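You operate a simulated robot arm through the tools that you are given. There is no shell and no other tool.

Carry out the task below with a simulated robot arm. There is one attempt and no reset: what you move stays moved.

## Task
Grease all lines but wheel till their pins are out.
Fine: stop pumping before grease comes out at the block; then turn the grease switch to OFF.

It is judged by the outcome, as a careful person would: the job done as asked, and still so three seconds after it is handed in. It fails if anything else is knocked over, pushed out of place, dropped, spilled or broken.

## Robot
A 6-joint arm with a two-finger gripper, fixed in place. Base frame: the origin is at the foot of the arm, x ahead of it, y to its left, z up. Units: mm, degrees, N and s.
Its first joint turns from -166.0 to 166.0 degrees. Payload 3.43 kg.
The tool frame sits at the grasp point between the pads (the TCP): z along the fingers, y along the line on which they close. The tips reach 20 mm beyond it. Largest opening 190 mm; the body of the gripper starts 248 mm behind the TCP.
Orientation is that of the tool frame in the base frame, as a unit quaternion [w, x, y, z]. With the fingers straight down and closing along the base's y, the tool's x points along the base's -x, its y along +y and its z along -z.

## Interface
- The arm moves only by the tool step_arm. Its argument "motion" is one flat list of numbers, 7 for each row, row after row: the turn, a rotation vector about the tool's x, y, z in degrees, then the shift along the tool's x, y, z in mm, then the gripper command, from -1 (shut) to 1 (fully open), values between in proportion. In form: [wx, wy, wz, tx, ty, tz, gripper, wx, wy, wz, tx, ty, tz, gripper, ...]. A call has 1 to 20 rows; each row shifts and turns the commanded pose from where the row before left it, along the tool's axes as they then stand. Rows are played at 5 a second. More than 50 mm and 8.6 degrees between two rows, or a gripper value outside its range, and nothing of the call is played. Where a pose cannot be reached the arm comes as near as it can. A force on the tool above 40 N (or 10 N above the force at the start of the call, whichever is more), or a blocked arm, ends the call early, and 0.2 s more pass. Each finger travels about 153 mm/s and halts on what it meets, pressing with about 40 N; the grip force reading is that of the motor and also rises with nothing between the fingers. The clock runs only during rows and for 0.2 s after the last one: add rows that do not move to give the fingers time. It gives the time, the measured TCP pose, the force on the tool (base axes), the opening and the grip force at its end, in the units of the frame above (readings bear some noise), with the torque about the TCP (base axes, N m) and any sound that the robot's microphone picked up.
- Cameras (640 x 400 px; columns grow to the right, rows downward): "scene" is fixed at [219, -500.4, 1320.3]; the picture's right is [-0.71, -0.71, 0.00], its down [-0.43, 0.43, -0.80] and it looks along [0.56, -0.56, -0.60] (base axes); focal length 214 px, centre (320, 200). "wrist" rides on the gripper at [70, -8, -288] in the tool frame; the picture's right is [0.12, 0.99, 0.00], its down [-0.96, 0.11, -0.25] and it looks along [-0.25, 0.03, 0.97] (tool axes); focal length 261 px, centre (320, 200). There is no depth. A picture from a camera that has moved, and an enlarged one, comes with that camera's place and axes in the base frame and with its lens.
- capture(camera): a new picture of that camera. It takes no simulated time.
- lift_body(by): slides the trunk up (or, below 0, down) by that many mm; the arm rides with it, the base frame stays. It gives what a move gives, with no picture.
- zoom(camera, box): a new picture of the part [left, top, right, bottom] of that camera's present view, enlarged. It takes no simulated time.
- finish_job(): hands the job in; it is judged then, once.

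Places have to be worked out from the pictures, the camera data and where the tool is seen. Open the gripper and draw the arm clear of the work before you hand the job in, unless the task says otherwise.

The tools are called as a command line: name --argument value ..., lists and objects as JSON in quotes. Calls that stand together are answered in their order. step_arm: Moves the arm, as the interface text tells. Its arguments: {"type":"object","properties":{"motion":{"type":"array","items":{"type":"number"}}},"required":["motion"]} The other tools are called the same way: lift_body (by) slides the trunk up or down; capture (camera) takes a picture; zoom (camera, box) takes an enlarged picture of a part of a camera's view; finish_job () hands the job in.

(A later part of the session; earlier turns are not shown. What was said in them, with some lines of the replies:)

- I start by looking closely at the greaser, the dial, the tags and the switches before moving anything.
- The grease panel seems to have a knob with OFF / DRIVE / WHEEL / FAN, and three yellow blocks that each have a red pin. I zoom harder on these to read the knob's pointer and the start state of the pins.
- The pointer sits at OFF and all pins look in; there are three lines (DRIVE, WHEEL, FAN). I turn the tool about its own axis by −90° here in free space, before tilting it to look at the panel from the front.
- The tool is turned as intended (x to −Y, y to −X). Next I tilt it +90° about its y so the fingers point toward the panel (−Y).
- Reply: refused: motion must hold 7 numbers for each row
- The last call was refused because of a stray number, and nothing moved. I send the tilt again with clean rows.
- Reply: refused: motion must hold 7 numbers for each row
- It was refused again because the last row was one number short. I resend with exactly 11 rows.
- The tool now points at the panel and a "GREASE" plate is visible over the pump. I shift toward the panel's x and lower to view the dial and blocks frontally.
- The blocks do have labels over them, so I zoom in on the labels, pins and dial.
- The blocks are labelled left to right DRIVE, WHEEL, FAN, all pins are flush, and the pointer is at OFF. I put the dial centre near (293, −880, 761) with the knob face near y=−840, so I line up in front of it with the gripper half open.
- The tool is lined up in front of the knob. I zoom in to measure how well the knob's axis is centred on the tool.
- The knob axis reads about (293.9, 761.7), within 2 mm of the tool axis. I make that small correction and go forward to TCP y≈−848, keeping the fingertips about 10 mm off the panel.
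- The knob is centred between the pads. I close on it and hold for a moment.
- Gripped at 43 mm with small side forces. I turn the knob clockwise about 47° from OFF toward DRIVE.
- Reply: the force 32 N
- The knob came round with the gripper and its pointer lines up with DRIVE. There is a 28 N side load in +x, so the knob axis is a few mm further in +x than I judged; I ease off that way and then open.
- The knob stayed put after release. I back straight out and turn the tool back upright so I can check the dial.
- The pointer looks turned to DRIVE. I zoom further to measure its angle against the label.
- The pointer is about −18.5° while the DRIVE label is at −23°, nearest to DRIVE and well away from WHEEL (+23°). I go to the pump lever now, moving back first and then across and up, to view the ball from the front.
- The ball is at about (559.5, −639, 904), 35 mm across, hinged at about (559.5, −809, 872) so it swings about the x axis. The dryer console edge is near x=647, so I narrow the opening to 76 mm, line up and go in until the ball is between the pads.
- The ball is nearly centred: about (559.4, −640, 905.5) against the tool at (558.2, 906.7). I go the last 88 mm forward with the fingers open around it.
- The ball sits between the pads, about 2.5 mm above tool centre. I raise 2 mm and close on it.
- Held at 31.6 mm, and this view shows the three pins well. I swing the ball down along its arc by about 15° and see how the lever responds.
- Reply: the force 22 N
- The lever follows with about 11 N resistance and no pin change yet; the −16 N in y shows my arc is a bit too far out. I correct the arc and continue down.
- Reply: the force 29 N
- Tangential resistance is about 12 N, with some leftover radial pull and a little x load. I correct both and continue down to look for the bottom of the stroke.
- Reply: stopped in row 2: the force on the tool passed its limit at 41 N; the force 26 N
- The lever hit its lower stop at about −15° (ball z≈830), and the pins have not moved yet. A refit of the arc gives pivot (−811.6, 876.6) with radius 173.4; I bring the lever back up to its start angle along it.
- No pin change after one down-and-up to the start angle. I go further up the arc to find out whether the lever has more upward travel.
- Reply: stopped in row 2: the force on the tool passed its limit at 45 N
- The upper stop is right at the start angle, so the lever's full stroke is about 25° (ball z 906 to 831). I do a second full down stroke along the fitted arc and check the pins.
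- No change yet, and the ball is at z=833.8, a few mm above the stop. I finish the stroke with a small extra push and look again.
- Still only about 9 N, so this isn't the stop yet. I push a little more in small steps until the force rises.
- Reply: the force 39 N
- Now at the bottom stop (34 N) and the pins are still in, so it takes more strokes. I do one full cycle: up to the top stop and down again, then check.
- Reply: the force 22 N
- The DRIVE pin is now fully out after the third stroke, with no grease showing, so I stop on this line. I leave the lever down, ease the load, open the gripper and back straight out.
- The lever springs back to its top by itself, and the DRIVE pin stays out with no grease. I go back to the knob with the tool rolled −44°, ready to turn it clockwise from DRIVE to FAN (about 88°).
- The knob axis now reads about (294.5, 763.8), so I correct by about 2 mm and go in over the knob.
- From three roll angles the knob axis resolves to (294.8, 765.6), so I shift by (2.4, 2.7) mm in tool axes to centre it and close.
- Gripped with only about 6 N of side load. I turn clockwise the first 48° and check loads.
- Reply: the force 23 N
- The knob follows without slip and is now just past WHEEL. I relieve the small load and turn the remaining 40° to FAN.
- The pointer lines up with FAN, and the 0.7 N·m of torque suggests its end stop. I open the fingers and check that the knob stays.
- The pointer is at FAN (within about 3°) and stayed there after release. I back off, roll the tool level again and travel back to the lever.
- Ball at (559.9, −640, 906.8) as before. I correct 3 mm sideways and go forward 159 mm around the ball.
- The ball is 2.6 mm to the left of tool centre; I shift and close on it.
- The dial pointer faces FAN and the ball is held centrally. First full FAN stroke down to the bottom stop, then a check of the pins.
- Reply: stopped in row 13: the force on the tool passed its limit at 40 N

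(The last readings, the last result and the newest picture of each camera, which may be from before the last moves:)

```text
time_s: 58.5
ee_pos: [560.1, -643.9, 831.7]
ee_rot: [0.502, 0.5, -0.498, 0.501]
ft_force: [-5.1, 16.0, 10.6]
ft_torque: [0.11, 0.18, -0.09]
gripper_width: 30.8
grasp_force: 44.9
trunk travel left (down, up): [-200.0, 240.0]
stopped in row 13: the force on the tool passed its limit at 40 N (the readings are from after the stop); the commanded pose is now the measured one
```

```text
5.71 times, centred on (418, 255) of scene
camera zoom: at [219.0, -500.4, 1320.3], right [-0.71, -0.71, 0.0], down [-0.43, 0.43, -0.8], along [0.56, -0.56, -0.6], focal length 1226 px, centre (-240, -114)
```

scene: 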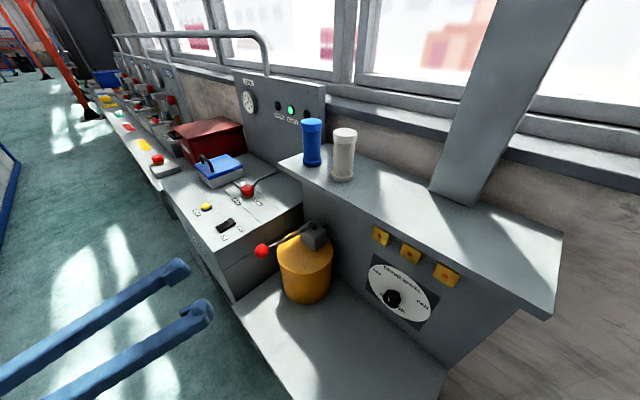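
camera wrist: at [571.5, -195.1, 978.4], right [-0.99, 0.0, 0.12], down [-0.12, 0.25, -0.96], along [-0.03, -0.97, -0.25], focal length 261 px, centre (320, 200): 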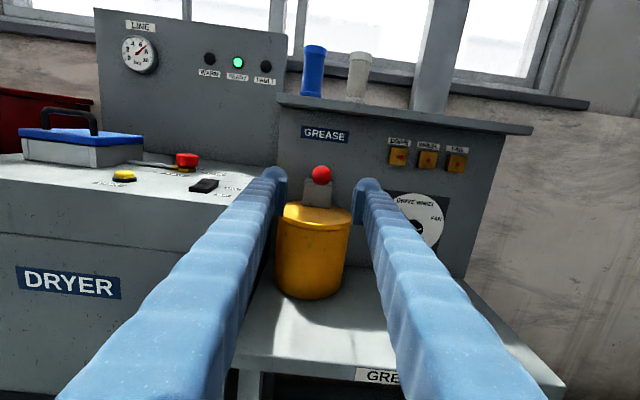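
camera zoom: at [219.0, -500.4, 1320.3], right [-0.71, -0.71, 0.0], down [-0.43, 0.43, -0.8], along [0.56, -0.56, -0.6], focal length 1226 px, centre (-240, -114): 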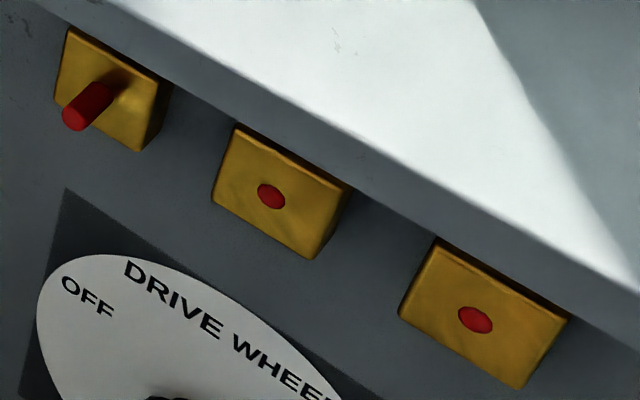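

First FAN stroke done to the stop; pin not out yet. I bring the lever up to the top.

step_arm --motion '[0, 0, 0, 8.2, 0, -1.8, -1, 0, 0, 0, 8.2, 0, -1.4, -1, 0, 0, 0, 8.2, 0, -0.9, -1, 0, 0, 0, 8.2, 0, -0.5, -1, 0, 0, 0, 8.2, 0, -0.1, -1, 0, 0, 0, 8.2, 0, 0.1, -1, 0, 0, 0, 8.2, 0, 0.3, -1, 0, 0, 0, 8.2, 0, 0.5, -1, 0, 0, 0, 8.2, 0, 0.7, -1, 0, 0, 0, 0, 0, 0, -1]'

zoom --camera "scene" --box '[370, 220, 466, 290]'

zoom --camera "scene" --box '[170, 180, 340, 320]'

```text
time_s: 60.7
ee_pos: [559.7, -643.8, 902.7]
ee_rot: [0.5, 0.501, -0.498, 0.501]
ft_force: [-14.9, -8.2, -5.6]
ft_torque: [0.97, -0.03, 0.06]
gripper_width: 30.4
grasp_force: 45.5
trunk travel left (down, up): [-200.0, 240.0]
```

```text
5.71 times, centred on (418, 255) of scene
camera zoom: at [219.0, -500.4, 1320.3], right [-0.71, -0.71, 0.0], down [-0.43, 0.43, -0.8], along [0.56, -0.56, -0.6], focal length 1226 px, centre (-240, -114)
```

zoom: 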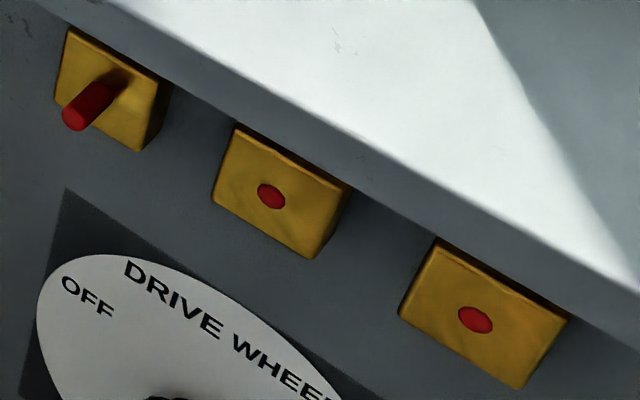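

```text
2.86 times, centred on (255, 250) of scene
camera zoom: at [219.0, -500.4, 1320.3], right [-0.71, -0.71, 0.0], down [-0.43, 0.43, -0.8], along [0.56, -0.56, -0.6], focal length 613 px, centre (506, 57)
```

zoom: 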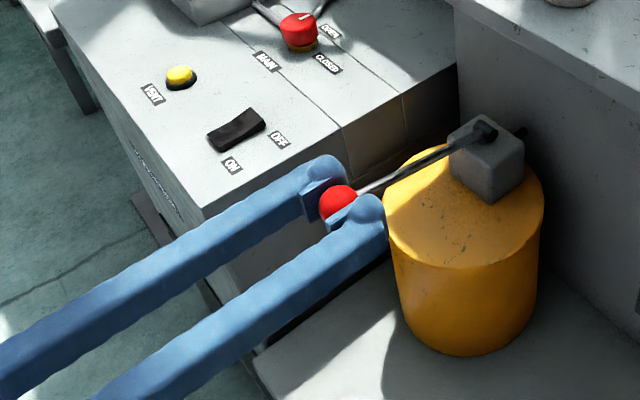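

Lever is up, within about 3 mm of the top stop. I nudge to the top and make the second FAN stroke down.

step_arm --motion '[0, 0, 0, 2, 0.8, 0.6, -1, 0, 0, 0, 0, 0, 0, -1, 0, 0, 0, -8.1, 0, -0.9, -1, 0, 0, 0, -8.1, 0, -0.65, -1, 0, 0, 0, -8.1, 0, -0.3, -1, 0, 0, 0, -8.1, 0, 0, -1, 0, 0, 0, -8.1, 0, 0.35, -1, 0, 0, 0, -8.1, 0, 0.7, -1, 0, 0, 0, -8.1, 0, 1.0, -1, 0, 0, 0, -8.1, 0, 1.35, -1, 0, 0, 0, -8.1, 0, 1.6, -1, 0, 0, 0, -8.1, 0, 1.8, -1, 0, 0, 0, 0, 0, 0, -1]'

zoom --camera "scene" --box '[370, 220, 466, 290]'

```text
time_s: 63.5
ee_pos: [561.5, -646.6, 828.3]
ee_rot: [0.502, 0.498, -0.498, 0.502]
ft_force: [-8.3, 10.6, 36.0]
ft_torque: [-0.02, -0.04, -0.06]
gripper_width: 30.6
grasp_force: 45.0
trunk travel left (down, up): [-200.0, 240.0]
```

```text
5.71 times, centred on (418, 255) of scene
camera zoom: at [219.0, -500.4, 1320.3], right [-0.71, -0.71, 0.0], down [-0.43, 0.43, -0.8], along [0.56, -0.56, -0.6], focal length 1226 px, centre (-240, -114)
```

zoom: 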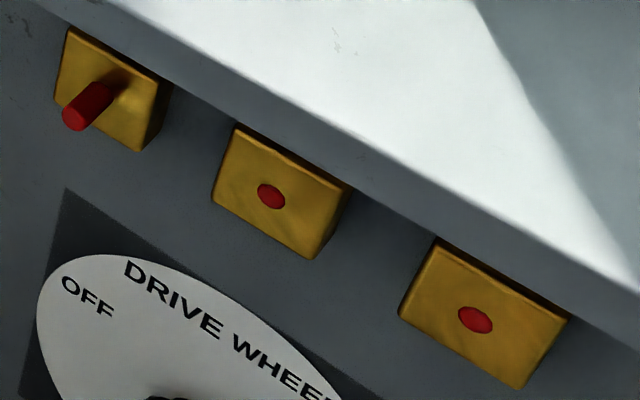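

Second FAN stroke reached the stop (36 N); pin still in. Up again to the top.

step_arm --motion '[0, 0, 0, 8.9, 0, -2.0, -1, 0, 0, 0, 8.9, 0, -1.6, -1, 0, 0, 0, 8.9, 0, -1.2, -1, 0, 0, 0, 8.9, 0, -0.8, -1, 0, 0, 0, 8.9, 0, -0.4, -1, 0, 0, 0, 8.9, 0, 0, -1, 0, 0, 0, 8.9, 0, 0.2, -1, 0, 0, 0, 8.9, 0, 0.4, -1, 0, 0, 0, 8.9, 0, 0.5, -1, 0, 0, 0, 0, 0, 0, -1]'

zoom --camera "scene" --box '[370, 220, 466, 290]'

```text
time_s: 65.7
ee_pos: [560.3, -643.8, 902.1]
ee_rot: [0.5, 0.501, -0.499, 0.5]
ft_force: [5.1, -19.1, -11.4]
ft_torque: [0.24, -0.01, -0.01]
gripper_width: 30.4
grasp_force: 45.0
trunk travel left (down, up): [-200.0, 240.0]
```

```text
5.71 times, centred on (418, 255) of scene
camera zoom: at [219.0, -500.4, 1320.3], right [-0.71, -0.71, 0.0], down [-0.43, 0.43, -0.8], along [0.56, -0.56, -0.6], focal length 1226 px, centre (-240, -114)
```

zoom: 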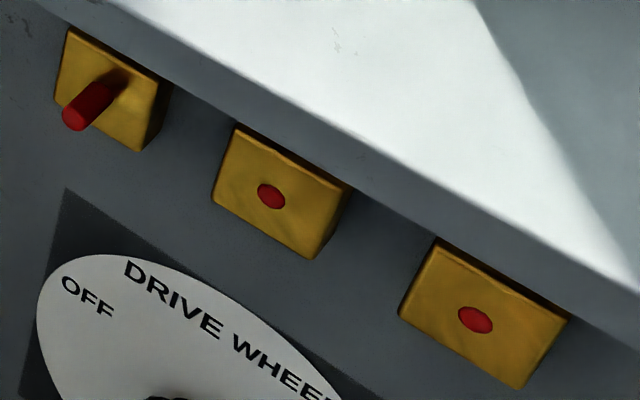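

Still only the DRIVE pin is out. Third FAN stroke down.

step_arm --motion '[0, 0, 0, -8.05, 0, -0.4, -1, 0, 0, 0, -8.05, 0, -0.3, -1, 0, 0, 0, -8.05, 0, -0.2, -1, 0, 0, 0, -8.05, 0, 0, -1, 0, 0, 0, -8.05, 0, 0.35, -1, 0, 0, 0, -8.05, 0, 0.7, -1, 0, 0, 0, -8.05, 0, 1.0, -1, 0, 0, 0, -8.05, 0, 1.35, -1, 0, 0, 0, -8.05, 0, 1.6, -1, 0, 0, 0, -8.05, 0, 1.8, -1, 0, 0, 0, 0, 0, 0, -1]'

zoom --camera "scene" --box '[370, 220, 466, 290]'

```text
time_s: 68.1
ee_pos: [559.3, -647.1, 826.8]
ee_rot: [0.502, 0.498, -0.496, 0.504]
ft_force: [1.7, 17.2, 34.8]
ft_torque: [-0.02, -0.03, -0.07]
gripper_width: 30.5
grasp_force: 45.0
trunk travel left (down, up): [-200.0, 240.0]
```

```text
5.71 times, centred on (418, 255) of scene
camera zoom: at [219.0, -500.4, 1320.3], right [-0.71, -0.71, 0.0], down [-0.43, 0.43, -0.8], along [0.56, -0.56, -0.6], focal length 1226 px, centre (-240, -114)
```

zoom: 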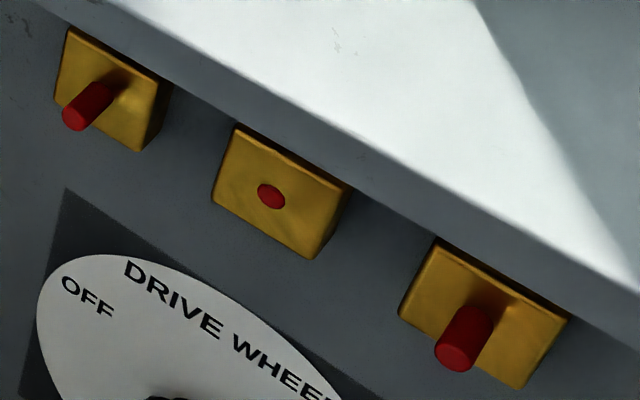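

The FAN pin is out too on the third stroke, with no grease, so pumping is done. I guide the lever gently back up to its rest position and then let go.

step_arm --motion '[0, 0, 0, 8.7, 0, -2.0, -1, 0, 0, 0, 8.7, 0, -1.7, -1, 0, 0, 0, 8.7, 0, -1.3, -1, 0, 0, 0, 8.7, 0, -0.8, -1, 0, 0, 0, 8.7, 0, -0.4, -1, 0, 0, 0, 8.7, 0, 0, -1, 0, 0, 0, 8.7, 0, 0.3, -1, 0, 0, 0, 8.7, 0, 0.6, -1, 0, 0, 0, 8.7, 0, 0.8, -1, 0, 0, 0, 0, 0, 0, -1, 0, 0, 0, 0, 0, 0, -0.6, 0, 0, 0, 0, 0, 0, -0.2, 0, 0, 0, 0, 0, 0, -0.2, 0, 0, 0, 0, 0, -35, -0.2, 0, 0, 0, 0, 0, -40, -0.2, 0, 0, 0, 0, 0, -40, -0.2, 0, 0, 0, 0, 0, -40, -0.2, 0, 0, 0, 0, 0, 0, -0.2]'

capture --camera "wrist"

zoom --camera "scene" --box '[370, 220, 466, 290]'

```text
time_s: 71.9
ee_pos: [560.6, -488.8, 900.5]
ee_rot: [0.502, 0.5, -0.498, 0.5]
ft_force: [-0.2, 0.0, -1.1]
ft_torque: [0.02, -0.01, -0.02]
gripper_width: 76.2
grasp_force: 0.1
trunk travel left (down, up): [-200.0, 240.0]
```

```text
taken
camera wrist: at [569.0, -201.6, 970.2], right [-0.99, 0.0, 0.12], down [-0.12, 0.24, -0.96], along [-0.03, -0.97, -0.24], focal length 261 px, centre (320, 200)
```

wrist: 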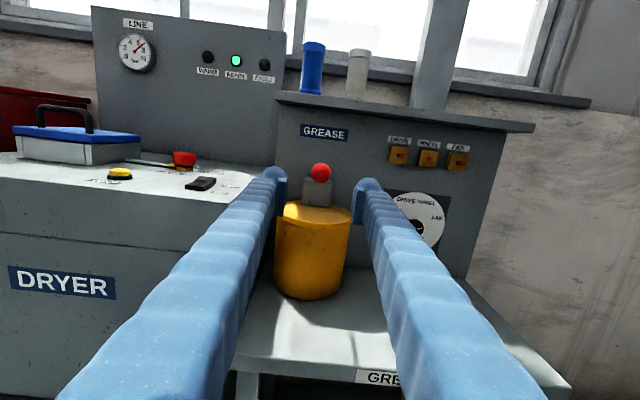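

```text
5.71 times, centred on (418, 255) of scene
camera zoom: at [219.0, -500.4, 1320.3], right [-0.71, -0.71, 0.0], down [-0.43, 0.43, -0.8], along [0.56, -0.56, -0.6], focal length 1226 px, centre (-240, -114)
```

zoom: 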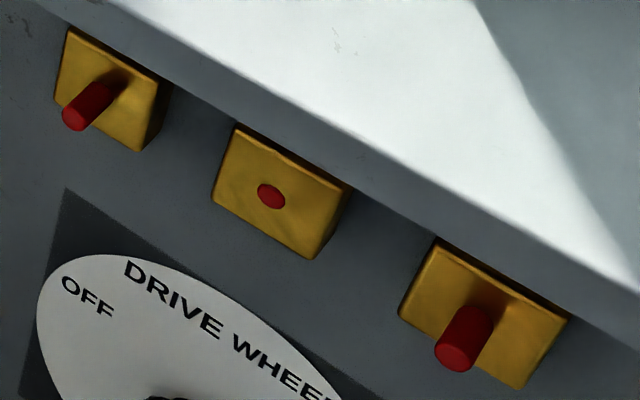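

Both DRIVE and FAN pins are out, WHEEL is in and no grease shows; the lever is back at rest. I return to the knob with the tool rolled +44° so I can turn it counter-clockwise to OFF in two grips.

step_arm --motion '[0, 0, 0, -19.3, 38, 0, 0, 0, 0, 0, -19.3, 38, 0, 0, 0, 0, 0, -19.3, 38, 0, 0, 0, 0, 0, -19.3, 38, 0, 0, 0, 0, 0, -19.3, 38, 0, 0, 0, 0, 0, -19.3, 38, 0, 0, 0, 0, 0, -19.3, 38, 0, 0, 0, 0, 7.33, 0, 0, 0, 0, 0, 0, 7.33, 0, 0, 0, 0, 0, 0, 7.33, 0, 0, 40, 0, 0, 0, 7.33, 0, 0, 40, 0, 0, 0, 7.33, 0, 0, 40, 0, 0, 0, 7.33, 0, 0, 40, 0, 0, 0, 0, 0, 0, 45, 0, 0, 0, 0, 0, 0, 45, 0, 0, 0, 0, 0, 0, 0, 0]'

zoom --camera "wrist" --box '[240, 120, 400, 250]'

capture --camera "wrist"

```text
time_s: 75.3
ee_pos: [296.2, -739.4, 766.7]
ee_rot: [0.277, 0.278, -0.649, 0.652]
ft_force: [0.1, -0.5, -0.1]
ft_torque: [0.0, -0.01, 0.05]
gripper_width: 95.1
grasp_force: 0.0
trunk travel left (down, up): [-200.0, 240.0]
```

```text
3.08 times, centred on (320, 185) of wrist
camera zoom: at [253.4, -454.4, 822.6], right [-0.8, 0.0, -0.6], down [0.58, 0.25, -0.77], along [0.15, -0.97, -0.2], focal length 802 px, centre (320, 246)
```

zoom: 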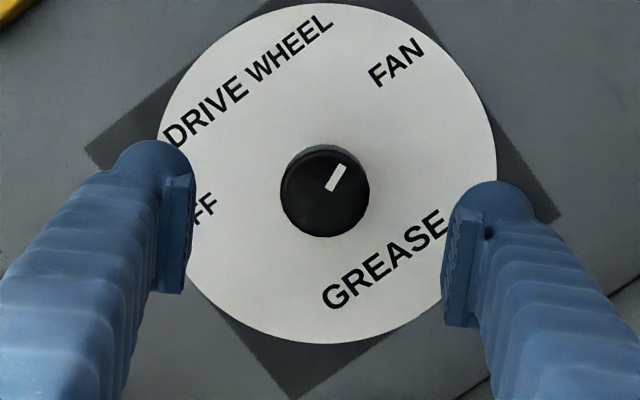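

```text
taken
camera wrist: at [253.4, -454.4, 822.6], right [-0.8, 0.0, -0.6], down [0.58, 0.25, -0.77], along [0.15, -0.97, -0.2], focal length 261 px, centre (320, 200)
```

wrist: 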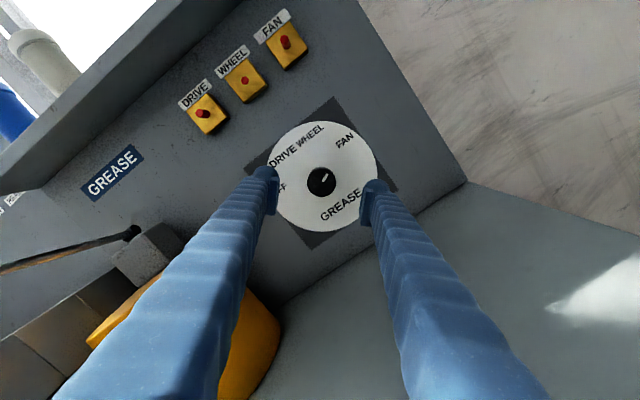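

The knob is still at FAN. I go in with a small correction and will re-measure the centring at close range before gripping.

step_arm --motion '[0, 0, 0, -0.5, 1.8, 0, 0, 0, 0, 0, 0, 0, 36, 0, 0, 0, 0, 0, 0, 36, 0, 0, 0, 0, 0, 0, 36, 0, 0, 0, 0, 0, 0, 0, 0]'

zoom --camera "wrist" --box '[240, 120, 400, 250]'

```text
time_s: 76.5
ee_pos: [293.6, -848.5, 766.1]
ee_rot: [0.277, 0.278, -0.649, 0.651]
ft_force: [-0.5, 0.3, -0.7]
ft_torque: [0.01, 0.01, -0.01]
gripper_width: 94.9
grasp_force: 0.0
trunk travel left (down, up): [-200.0, 240.0]
```

```text
3.08 times, centred on (320, 185) of wrist
camera zoom: at [249.8, -561.5, 821.6], right [-0.8, 0.0, -0.6], down [0.58, 0.25, -0.77], along [0.15, -0.97, -0.2], focal length 802 px, centre (320, 246)
```

zoom: 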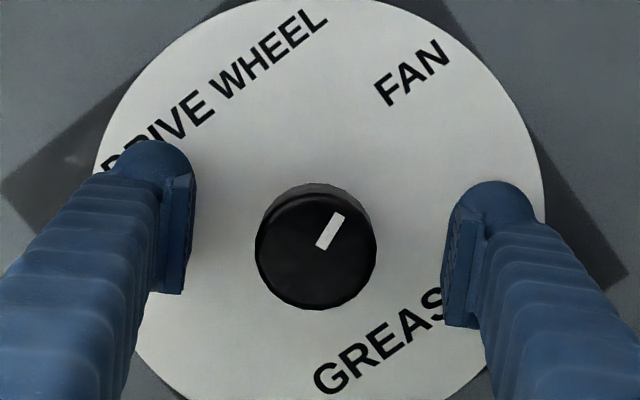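

Close-up puts the axis 2 mm toward +x of the tool; I correct, close and then turn counter-clockwise the first part.

step_arm --motion '[0, 0, 0, -2.0, -0.9, 0, 0, 0, 0, 0, 0, 0, 0, 0, 0, 0, 0, 0, 0, 0, -0.5, 0, 0, 0, 0, 0, 0, -1, 0, 0, 0, 0, 0, 0, -1, 0, 0, 0, 0, 0, 0, -1]'

zoom --camera "wrist" --box '[240, 120, 400, 250]'

```text
time_s: 77.9
ee_pos: [295.5, -848.6, 765.0]
ee_rot: [0.276, 0.278, -0.649, 0.652]
ft_force: [2.0, 0.5, 1.2]
ft_torque: [-0.02, 0.03, 0.01]
gripper_width: 42.9
grasp_force: 44.8
trunk travel left (down, up): [-200.0, 240.0]
```

```text
3.08 times, centred on (320, 185) of wrist
camera zoom: at [252.3, -561.4, 820.6], right [-0.8, 0.0, -0.6], down [0.58, 0.25, -0.78], along [0.15, -0.97, -0.2], focal length 802 px, centre (320, 246)
```

zoom: 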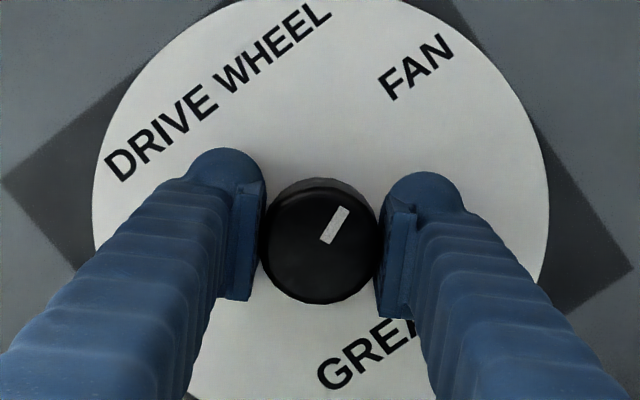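

Gripped with almost no side load (about 2 N). I turn counter-clockwise 48° and check.

step_arm --motion '[0, 0, -8, 0, 0, 0, -1, 0, 0, -8, 0, 0, 0, -1, 0, 0, -8, 0, 0, 0, -1, 0, 0, -8, 0, 0, 0, -1, 0, 0, -8, 0, 0, 0, -1, 0, 0, -8, 0, 0, 0, -1, 0, 0, 0, 0, 0, 0, -1]'

zoom --camera "wrist" --box '[240, 120, 400, 250]'

```text
time_s: 79.5
ee_pos: [294.7, -846.7, 763.8]
ee_rot: [0.518, 0.518, -0.479, 0.483]
ft_force: [3.4, -11.3, 2.6]
ft_torque: [0.0, 0.01, 0.02]
gripper_width: 42.8
grasp_force: 45.1
trunk travel left (down, up): [-200.0, 240.0]
```

```text
3.08 times, centred on (320, 185) of wrist
camera zoom: at [308.5, -561.2, 833.4], right [-0.98, 0.0, 0.19], down [-0.19, 0.24, -0.95], along [-0.05, -0.97, -0.24], focal length 802 px, centre (320, 246)
```

zoom: 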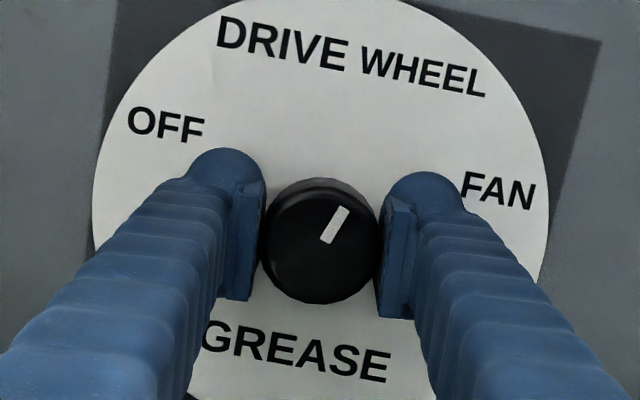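

Smooth, with only small loads. I continue 40° more (to about DRIVE) and then regrip for the last part.

step_arm --motion '[0, 0, -8, 0, 0, 0, -1, 0, 0, -8, 0, 0, 0, -1, 0, 0, -8, 0, 0, 0, -1, 0, 0, -8, 0, 0, 0, -1, 0, 0, -8, 0, 0, 0, -1, 0, 0, 0, 0, 0, 0, -1]'

zoom --camera "wrist" --box '[240, 120, 400, 250]'

```text
time_s: 80.9
ee_pos: [294.5, -848.0, 764.3]
ee_rot: [0.652, 0.651, -0.272, 0.276]
ft_force: [5.3, -17.5, 5.1]
ft_torque: [-0.05, 0.0, 0.03]
gripper_width: 42.9
grasp_force: 45.1
trunk travel left (down, up): [-200.0, 240.0]
```

```text
3.08 times, centred on (320, 185) of wrist
camera zoom: at [349.9, -561.1, 808.3], right [-0.63, 0.0, 0.78], down [-0.75, 0.24, -0.61], along [-0.19, -0.97, -0.15], focal length 802 px, centre (320, 246)
```

zoom: 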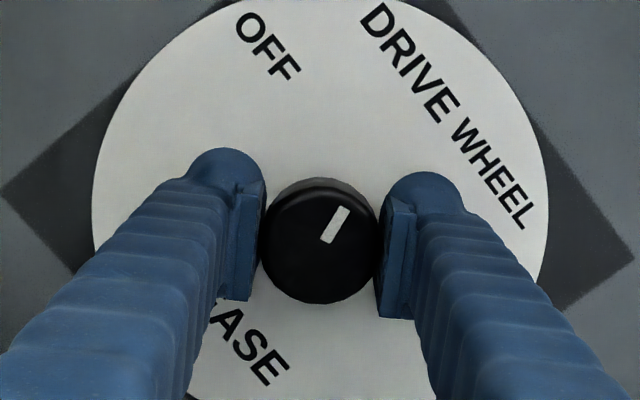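

Knob is near DRIVE again with low loads. I open here, roll the tool back +68° around the knob with the fingers wide, and look before regripping.

step_arm --motion '[0, 0, 0, 0, 0, 0, -0.5, 0, 0, 0, 0, 0, 0, 0, 0, 0, 0, 0, 0, 0, 0, 0, 0, 8.5, 0, 0, 0, 0, 0, 0, 8.5, 0, 0, 0, 0, 0, 0, 8.5, 0, 0, 0, 0, 0, 0, 8.5, 0, 0, 0, 0, 0, 0, 8.5, 0, 0, 0, 0, 0, 0, 8.5, 0, 0, 0, 0, 0, 0, 8.5, 0, 0, 0, 0, 0, 0, 8.5, 0, 0, 0, 0, 0, 0, 0, 0, 0, 0, 0]'

zoom --camera "wrist" --box '[240, 120, 400, 250]'

```text
time_s: 83.5
ee_pos: [294.8, -847.3, 763.6]
ee_rot: [0.386, 0.386, -0.592, 0.594]
ft_force: [0.8, -0.5, -0.3]
ft_torque: [0.02, -0.03, -0.03]
gripper_width: 94.9
grasp_force: 0.0
trunk travel left (down, up): [-200.0, 240.0]
```

```text
3.08 times, centred on (320, 185) of wrist
camera zoom: at [273.5, -561.1, 831.8], right [-0.96, 0.0, -0.29], down [0.28, 0.25, -0.93], along [0.07, -0.97, -0.23], focal length 802 px, centre (320, 246)
```

zoom: 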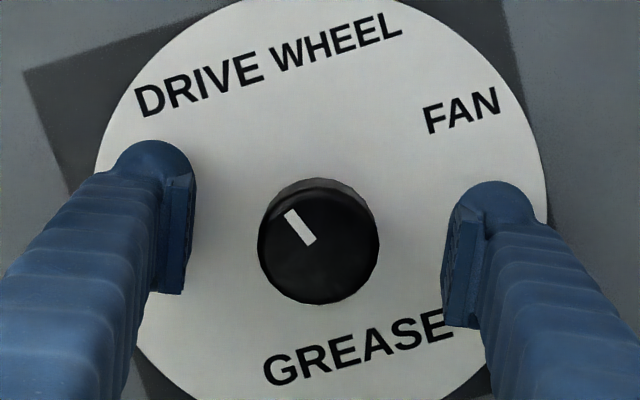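

The pointer reads about −20.5° and the knob is centred. I grip again and turn counter-clockwise about 50° to bring it to OFF (−70°).

step_arm --motion '[0, 0, 0, 0, 0, 0, -0.5, 0, 0, 0, 0, 0, 0, -1, 0, 0, 0, 0, 0, 0, -1, 0, 0, 0, 0, 0, 0, -1, 0, 0, -8.3, 0, 0, 0, -1, 0, 0, -8.3, 0, 0, 0, -1, 0, 0, -8.3, 0, 0, 0, -1, 0, 0, -8.3, 0, 0, 0, -1, 0, 0, -8.3, 0, 0, 0, -1, 0, 0, -8.3, 0, 0, 0, -1, 0, 0, 0, 0, 0, 0, -1]'

zoom --camera "wrist" --box '[240, 120, 400, 250]'

```text
time_s: 85.9
ee_pos: [294.8, -847.2, 765.1]
ee_rot: [0.6, 0.599, -0.374, 0.375]
ft_force: [0.1, -3.9, -1.0]
ft_torque: [0.02, -0.64, -0.02]
gripper_width: 42.8
grasp_force: 44.4
trunk travel left (down, up): [-200.0, 240.0]
```

```text
3.08 times, centred on (320, 185) of wrist
camera zoom: at [333.4, -561.0, 823.4], right [-0.84, 0.0, 0.54], down [-0.53, 0.25, -0.81], along [-0.13, -0.97, -0.21], focal length 802 px, centre (320, 246)
```

zoom: 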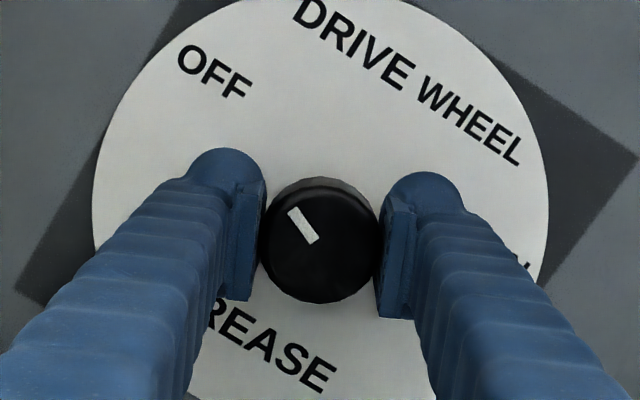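

The pointer lines up with the OFF label and I feel about 0.6 N·m, the end of travel. I open and check where it settles.

step_arm --motion '[0, 0, 0, 0, 0, 0, -0.5, 0, 0, 0, 0, 0, 0, 0, 0, 0, 0, 0, 0, 0, 0, 0, 0, 0, 0, 0, -36, 0, 0, 0, 0, 0, 0, -36, 0, 0, 0, 0, 0, 0, -36, 0, 0, 0, 8.6, 0, 0, -36, 0, 0, 0, 8.6, 0, 0, 0, 0, 0, 0, 8.6, 0, 0, 0, 0, 0, 0, 0, 0, 0, 0, 0]'

zoom --camera "wrist" --box '[260, 115, 380, 215]'

zoom --camera "scene" --box '[360, 250, 440, 330]'

capture --camera "wrist"

```text
time_s: 88.1
ee_pos: [295.6, -703.7, 764.9]
ee_rot: [0.501, 0.5, -0.498, 0.5]
ft_force: [-0.7, -0.1, 0.4]
ft_torque: [0.01, 0.01, 0.0]
gripper_width: 95.3
grasp_force: 0.1
trunk travel left (down, up): [-200.0, 240.0]
```

```text
4.00 times, centred on (320, 165) of wrist
camera zoom: at [304.2, -417.5, 834.6], right [-0.99, 0.0, 0.12], down [-0.12, 0.24, -0.96], along [-0.03, -0.97, -0.24], focal length 1043 px, centre (320, 340)
```

zoom: 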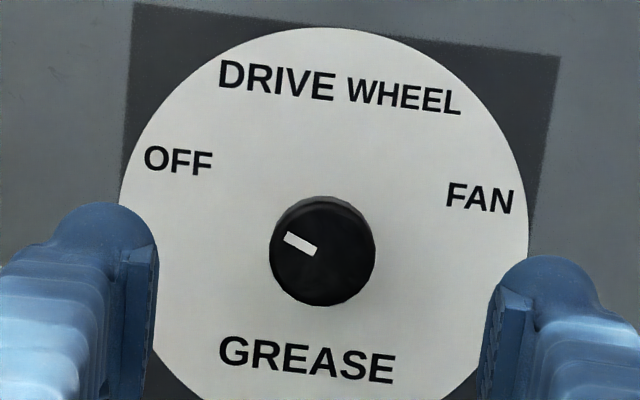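

```text
5.00 times, centred on (400, 290) of scene
camera zoom: at [219.0, -500.4, 1320.3], right [-0.71, -0.71, 0.0], down [-0.43, 0.43, -0.8], along [0.56, -0.56, -0.6], focal length 1072 px, centre (-80, -250)
```

zoom: 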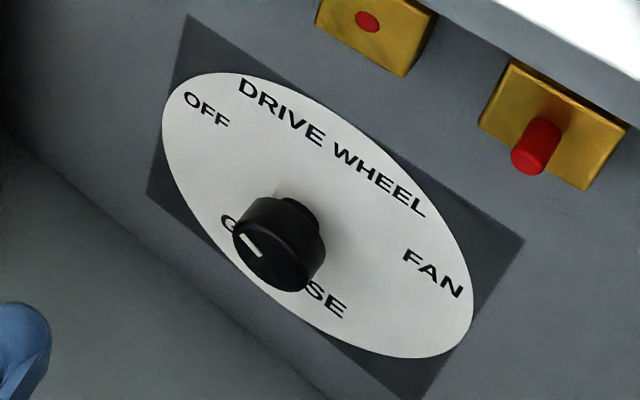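

```text
taken
camera wrist: at [304.2, -417.5, 834.6], right [-0.99, 0.0, 0.12], down [-0.12, 0.24, -0.96], along [-0.03, -0.97, -0.24], focal length 261 px, centre (320, 200)
```

wrist: 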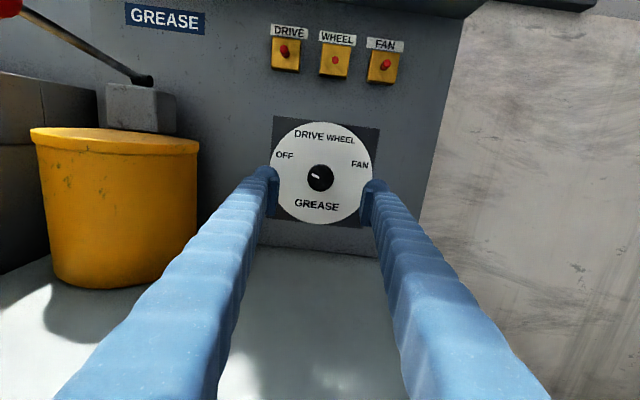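

The pointer settled at or very near OFF. I zoom tightly to measure it against the label.

zoom --camera "wrist" --box '[300, 160, 340, 192]'

zoom --camera "scene" --box '[378, 285, 410, 313]'

zoom --camera "wrist" --box '[260, 20, 412, 95]'

```text
12.50 times, centred on (320, 176) of wrist
camera zoom: at [304.2, -417.5, 834.6], right [-0.99, 0.0, 0.12], down [-0.12, 0.24, -0.96], along [-0.03, -0.97, -0.24], focal length 3258 px, centre (320, 500)
```

zoom: 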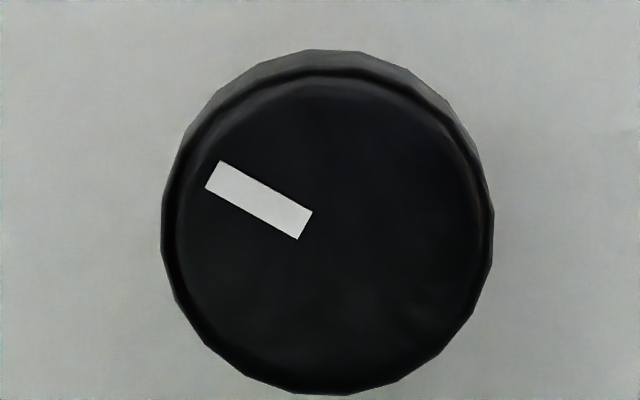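

```text
14.29 times, centred on (394, 299) of scene
camera zoom: at [219.0, -500.4, 1320.3], right [-0.71, -0.71, 0.0], down [-0.43, 0.43, -0.8], along [0.56, -0.56, -0.6], focal length 3064 px, centre (-737, -1214)
```

zoom: 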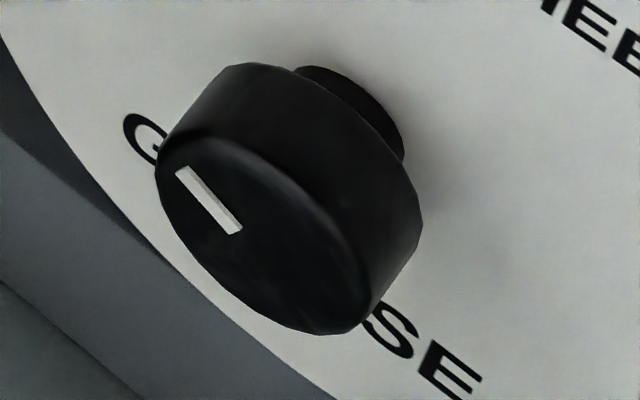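

```text
4.21 times, centred on (336, 58) of wrist
camera zoom: at [304.2, -417.5, 834.6], right [-0.99, 0.0, 0.12], down [-0.12, 0.24, -0.96], along [-0.03, -0.97, -0.24], focal length 1098 px, centre (253, 800)
```

zoom: 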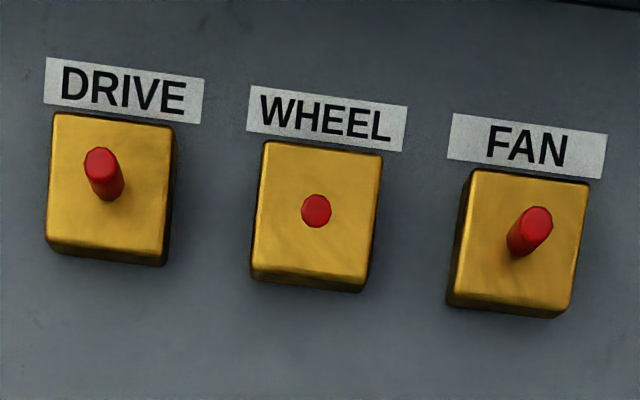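

The pointer is within about 1–2° of OFF, the same as at the start. DRIVE and FAN pins are out, WHEEL is flush and no grease is visible, so I open fully and draw the arm well clear.

step_arm --motion '[0, 0, 0, 0, 0, -45, 0, 0, 0, 0, 0, 0, -45, 0, 0, 0, 0, 0, 0, -45, 0, 0, 0, 0, 0, 0, -45, 0, 0, 0, 0, 0, 0, -45, 0, 0, 0, 0, 25, -20, 0, 0.5, 0, 0, 0, 30, -25, 0, 1, 0, 0, 0, 30, -25, 0, 1, 0, 0, 0, 30, -25, 0, 1, 0, 0, 0, 30, -25, 0, 1, 0, 0, 0, 30, -25, 0, 1, 0, 0, 0, 30, -25, 0, 1, 0, 0, 0, 0, 0, 0, 1, 0, 0, 0, 0, 0, 0, 1]'

capture --camera "scene"

capture --camera "wrist"

zoom --camera "scene" --box '[360, 220, 480, 330]'

```text
time_s: 91.1
ee_pos: [465.7, -476.0, 968.2]
ee_rot: [0.5, 0.501, -0.498, 0.501]
ft_force: [0.6, 0.7, -0.7]
ft_torque: [0.01, 0.01, 0.02]
gripper_width: 190.2
grasp_force: 0.0
trunk travel left (down, up): [-200.0, 240.0]
```

```text
taken
```

scene: 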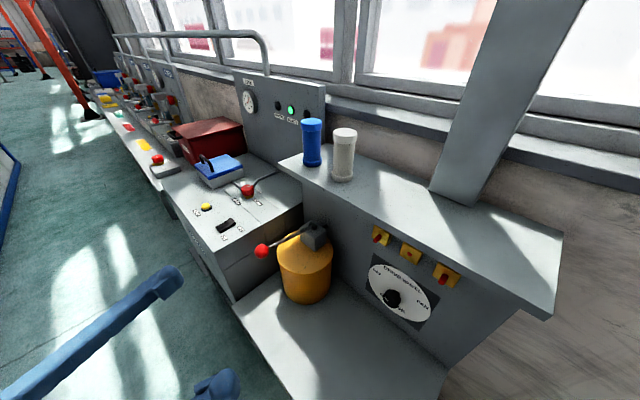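

```text
taken
camera wrist: at [473.6, -189.6, 1037.1], right [-0.99, 0.0, 0.12], down [-0.12, 0.24, -0.96], along [-0.03, -0.97, -0.24], focal length 261 px, centre (320, 200)
```

wrist: 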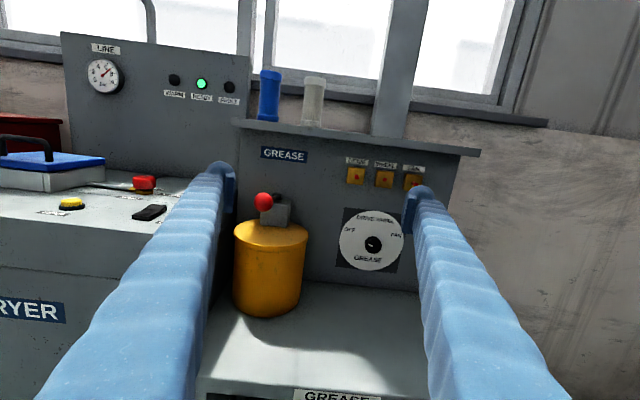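

```text
3.64 times, centred on (420, 275) of scene
camera zoom: at [219.0, -500.4, 1320.3], right [-0.71, -0.71, 0.0], down [-0.43, 0.43, -0.8], along [0.56, -0.56, -0.6], focal length 780 px, centre (-44, -73)
```

zoom: 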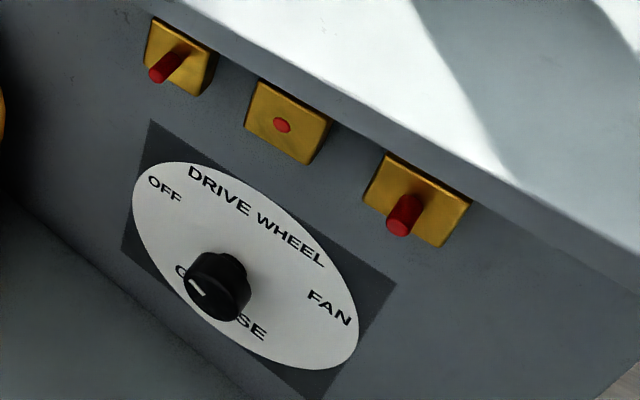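

The pictures show DRIVE and FAN pins out, WHEEL in, the knob at OFF, the lever at rest, bottles and console undisturbed, and the arm clear with the gripper open. I hand the job in.

finish_job

```text
The job is handed in.
```

I greased the DRIVE and FAN lines until their pins came out, then turned the grease switch back to OFF. The job has been handed in.

- **Pins:** DRIVE and FAN are out after three full strokes each. WHEEL was not greased and its pin is still in.
- **Grease:** I stopped at the stroke that brought each pin out. No grease was visible at any of the blocks in the last pictures.
- **Switch:** the pointer settled within about 1–2° of the OFF label, about where it was at the start.
- **Surroundings:** the pump lever is back at its rest position. Nothing else looked moved, and the arm is clear with the gripper open.
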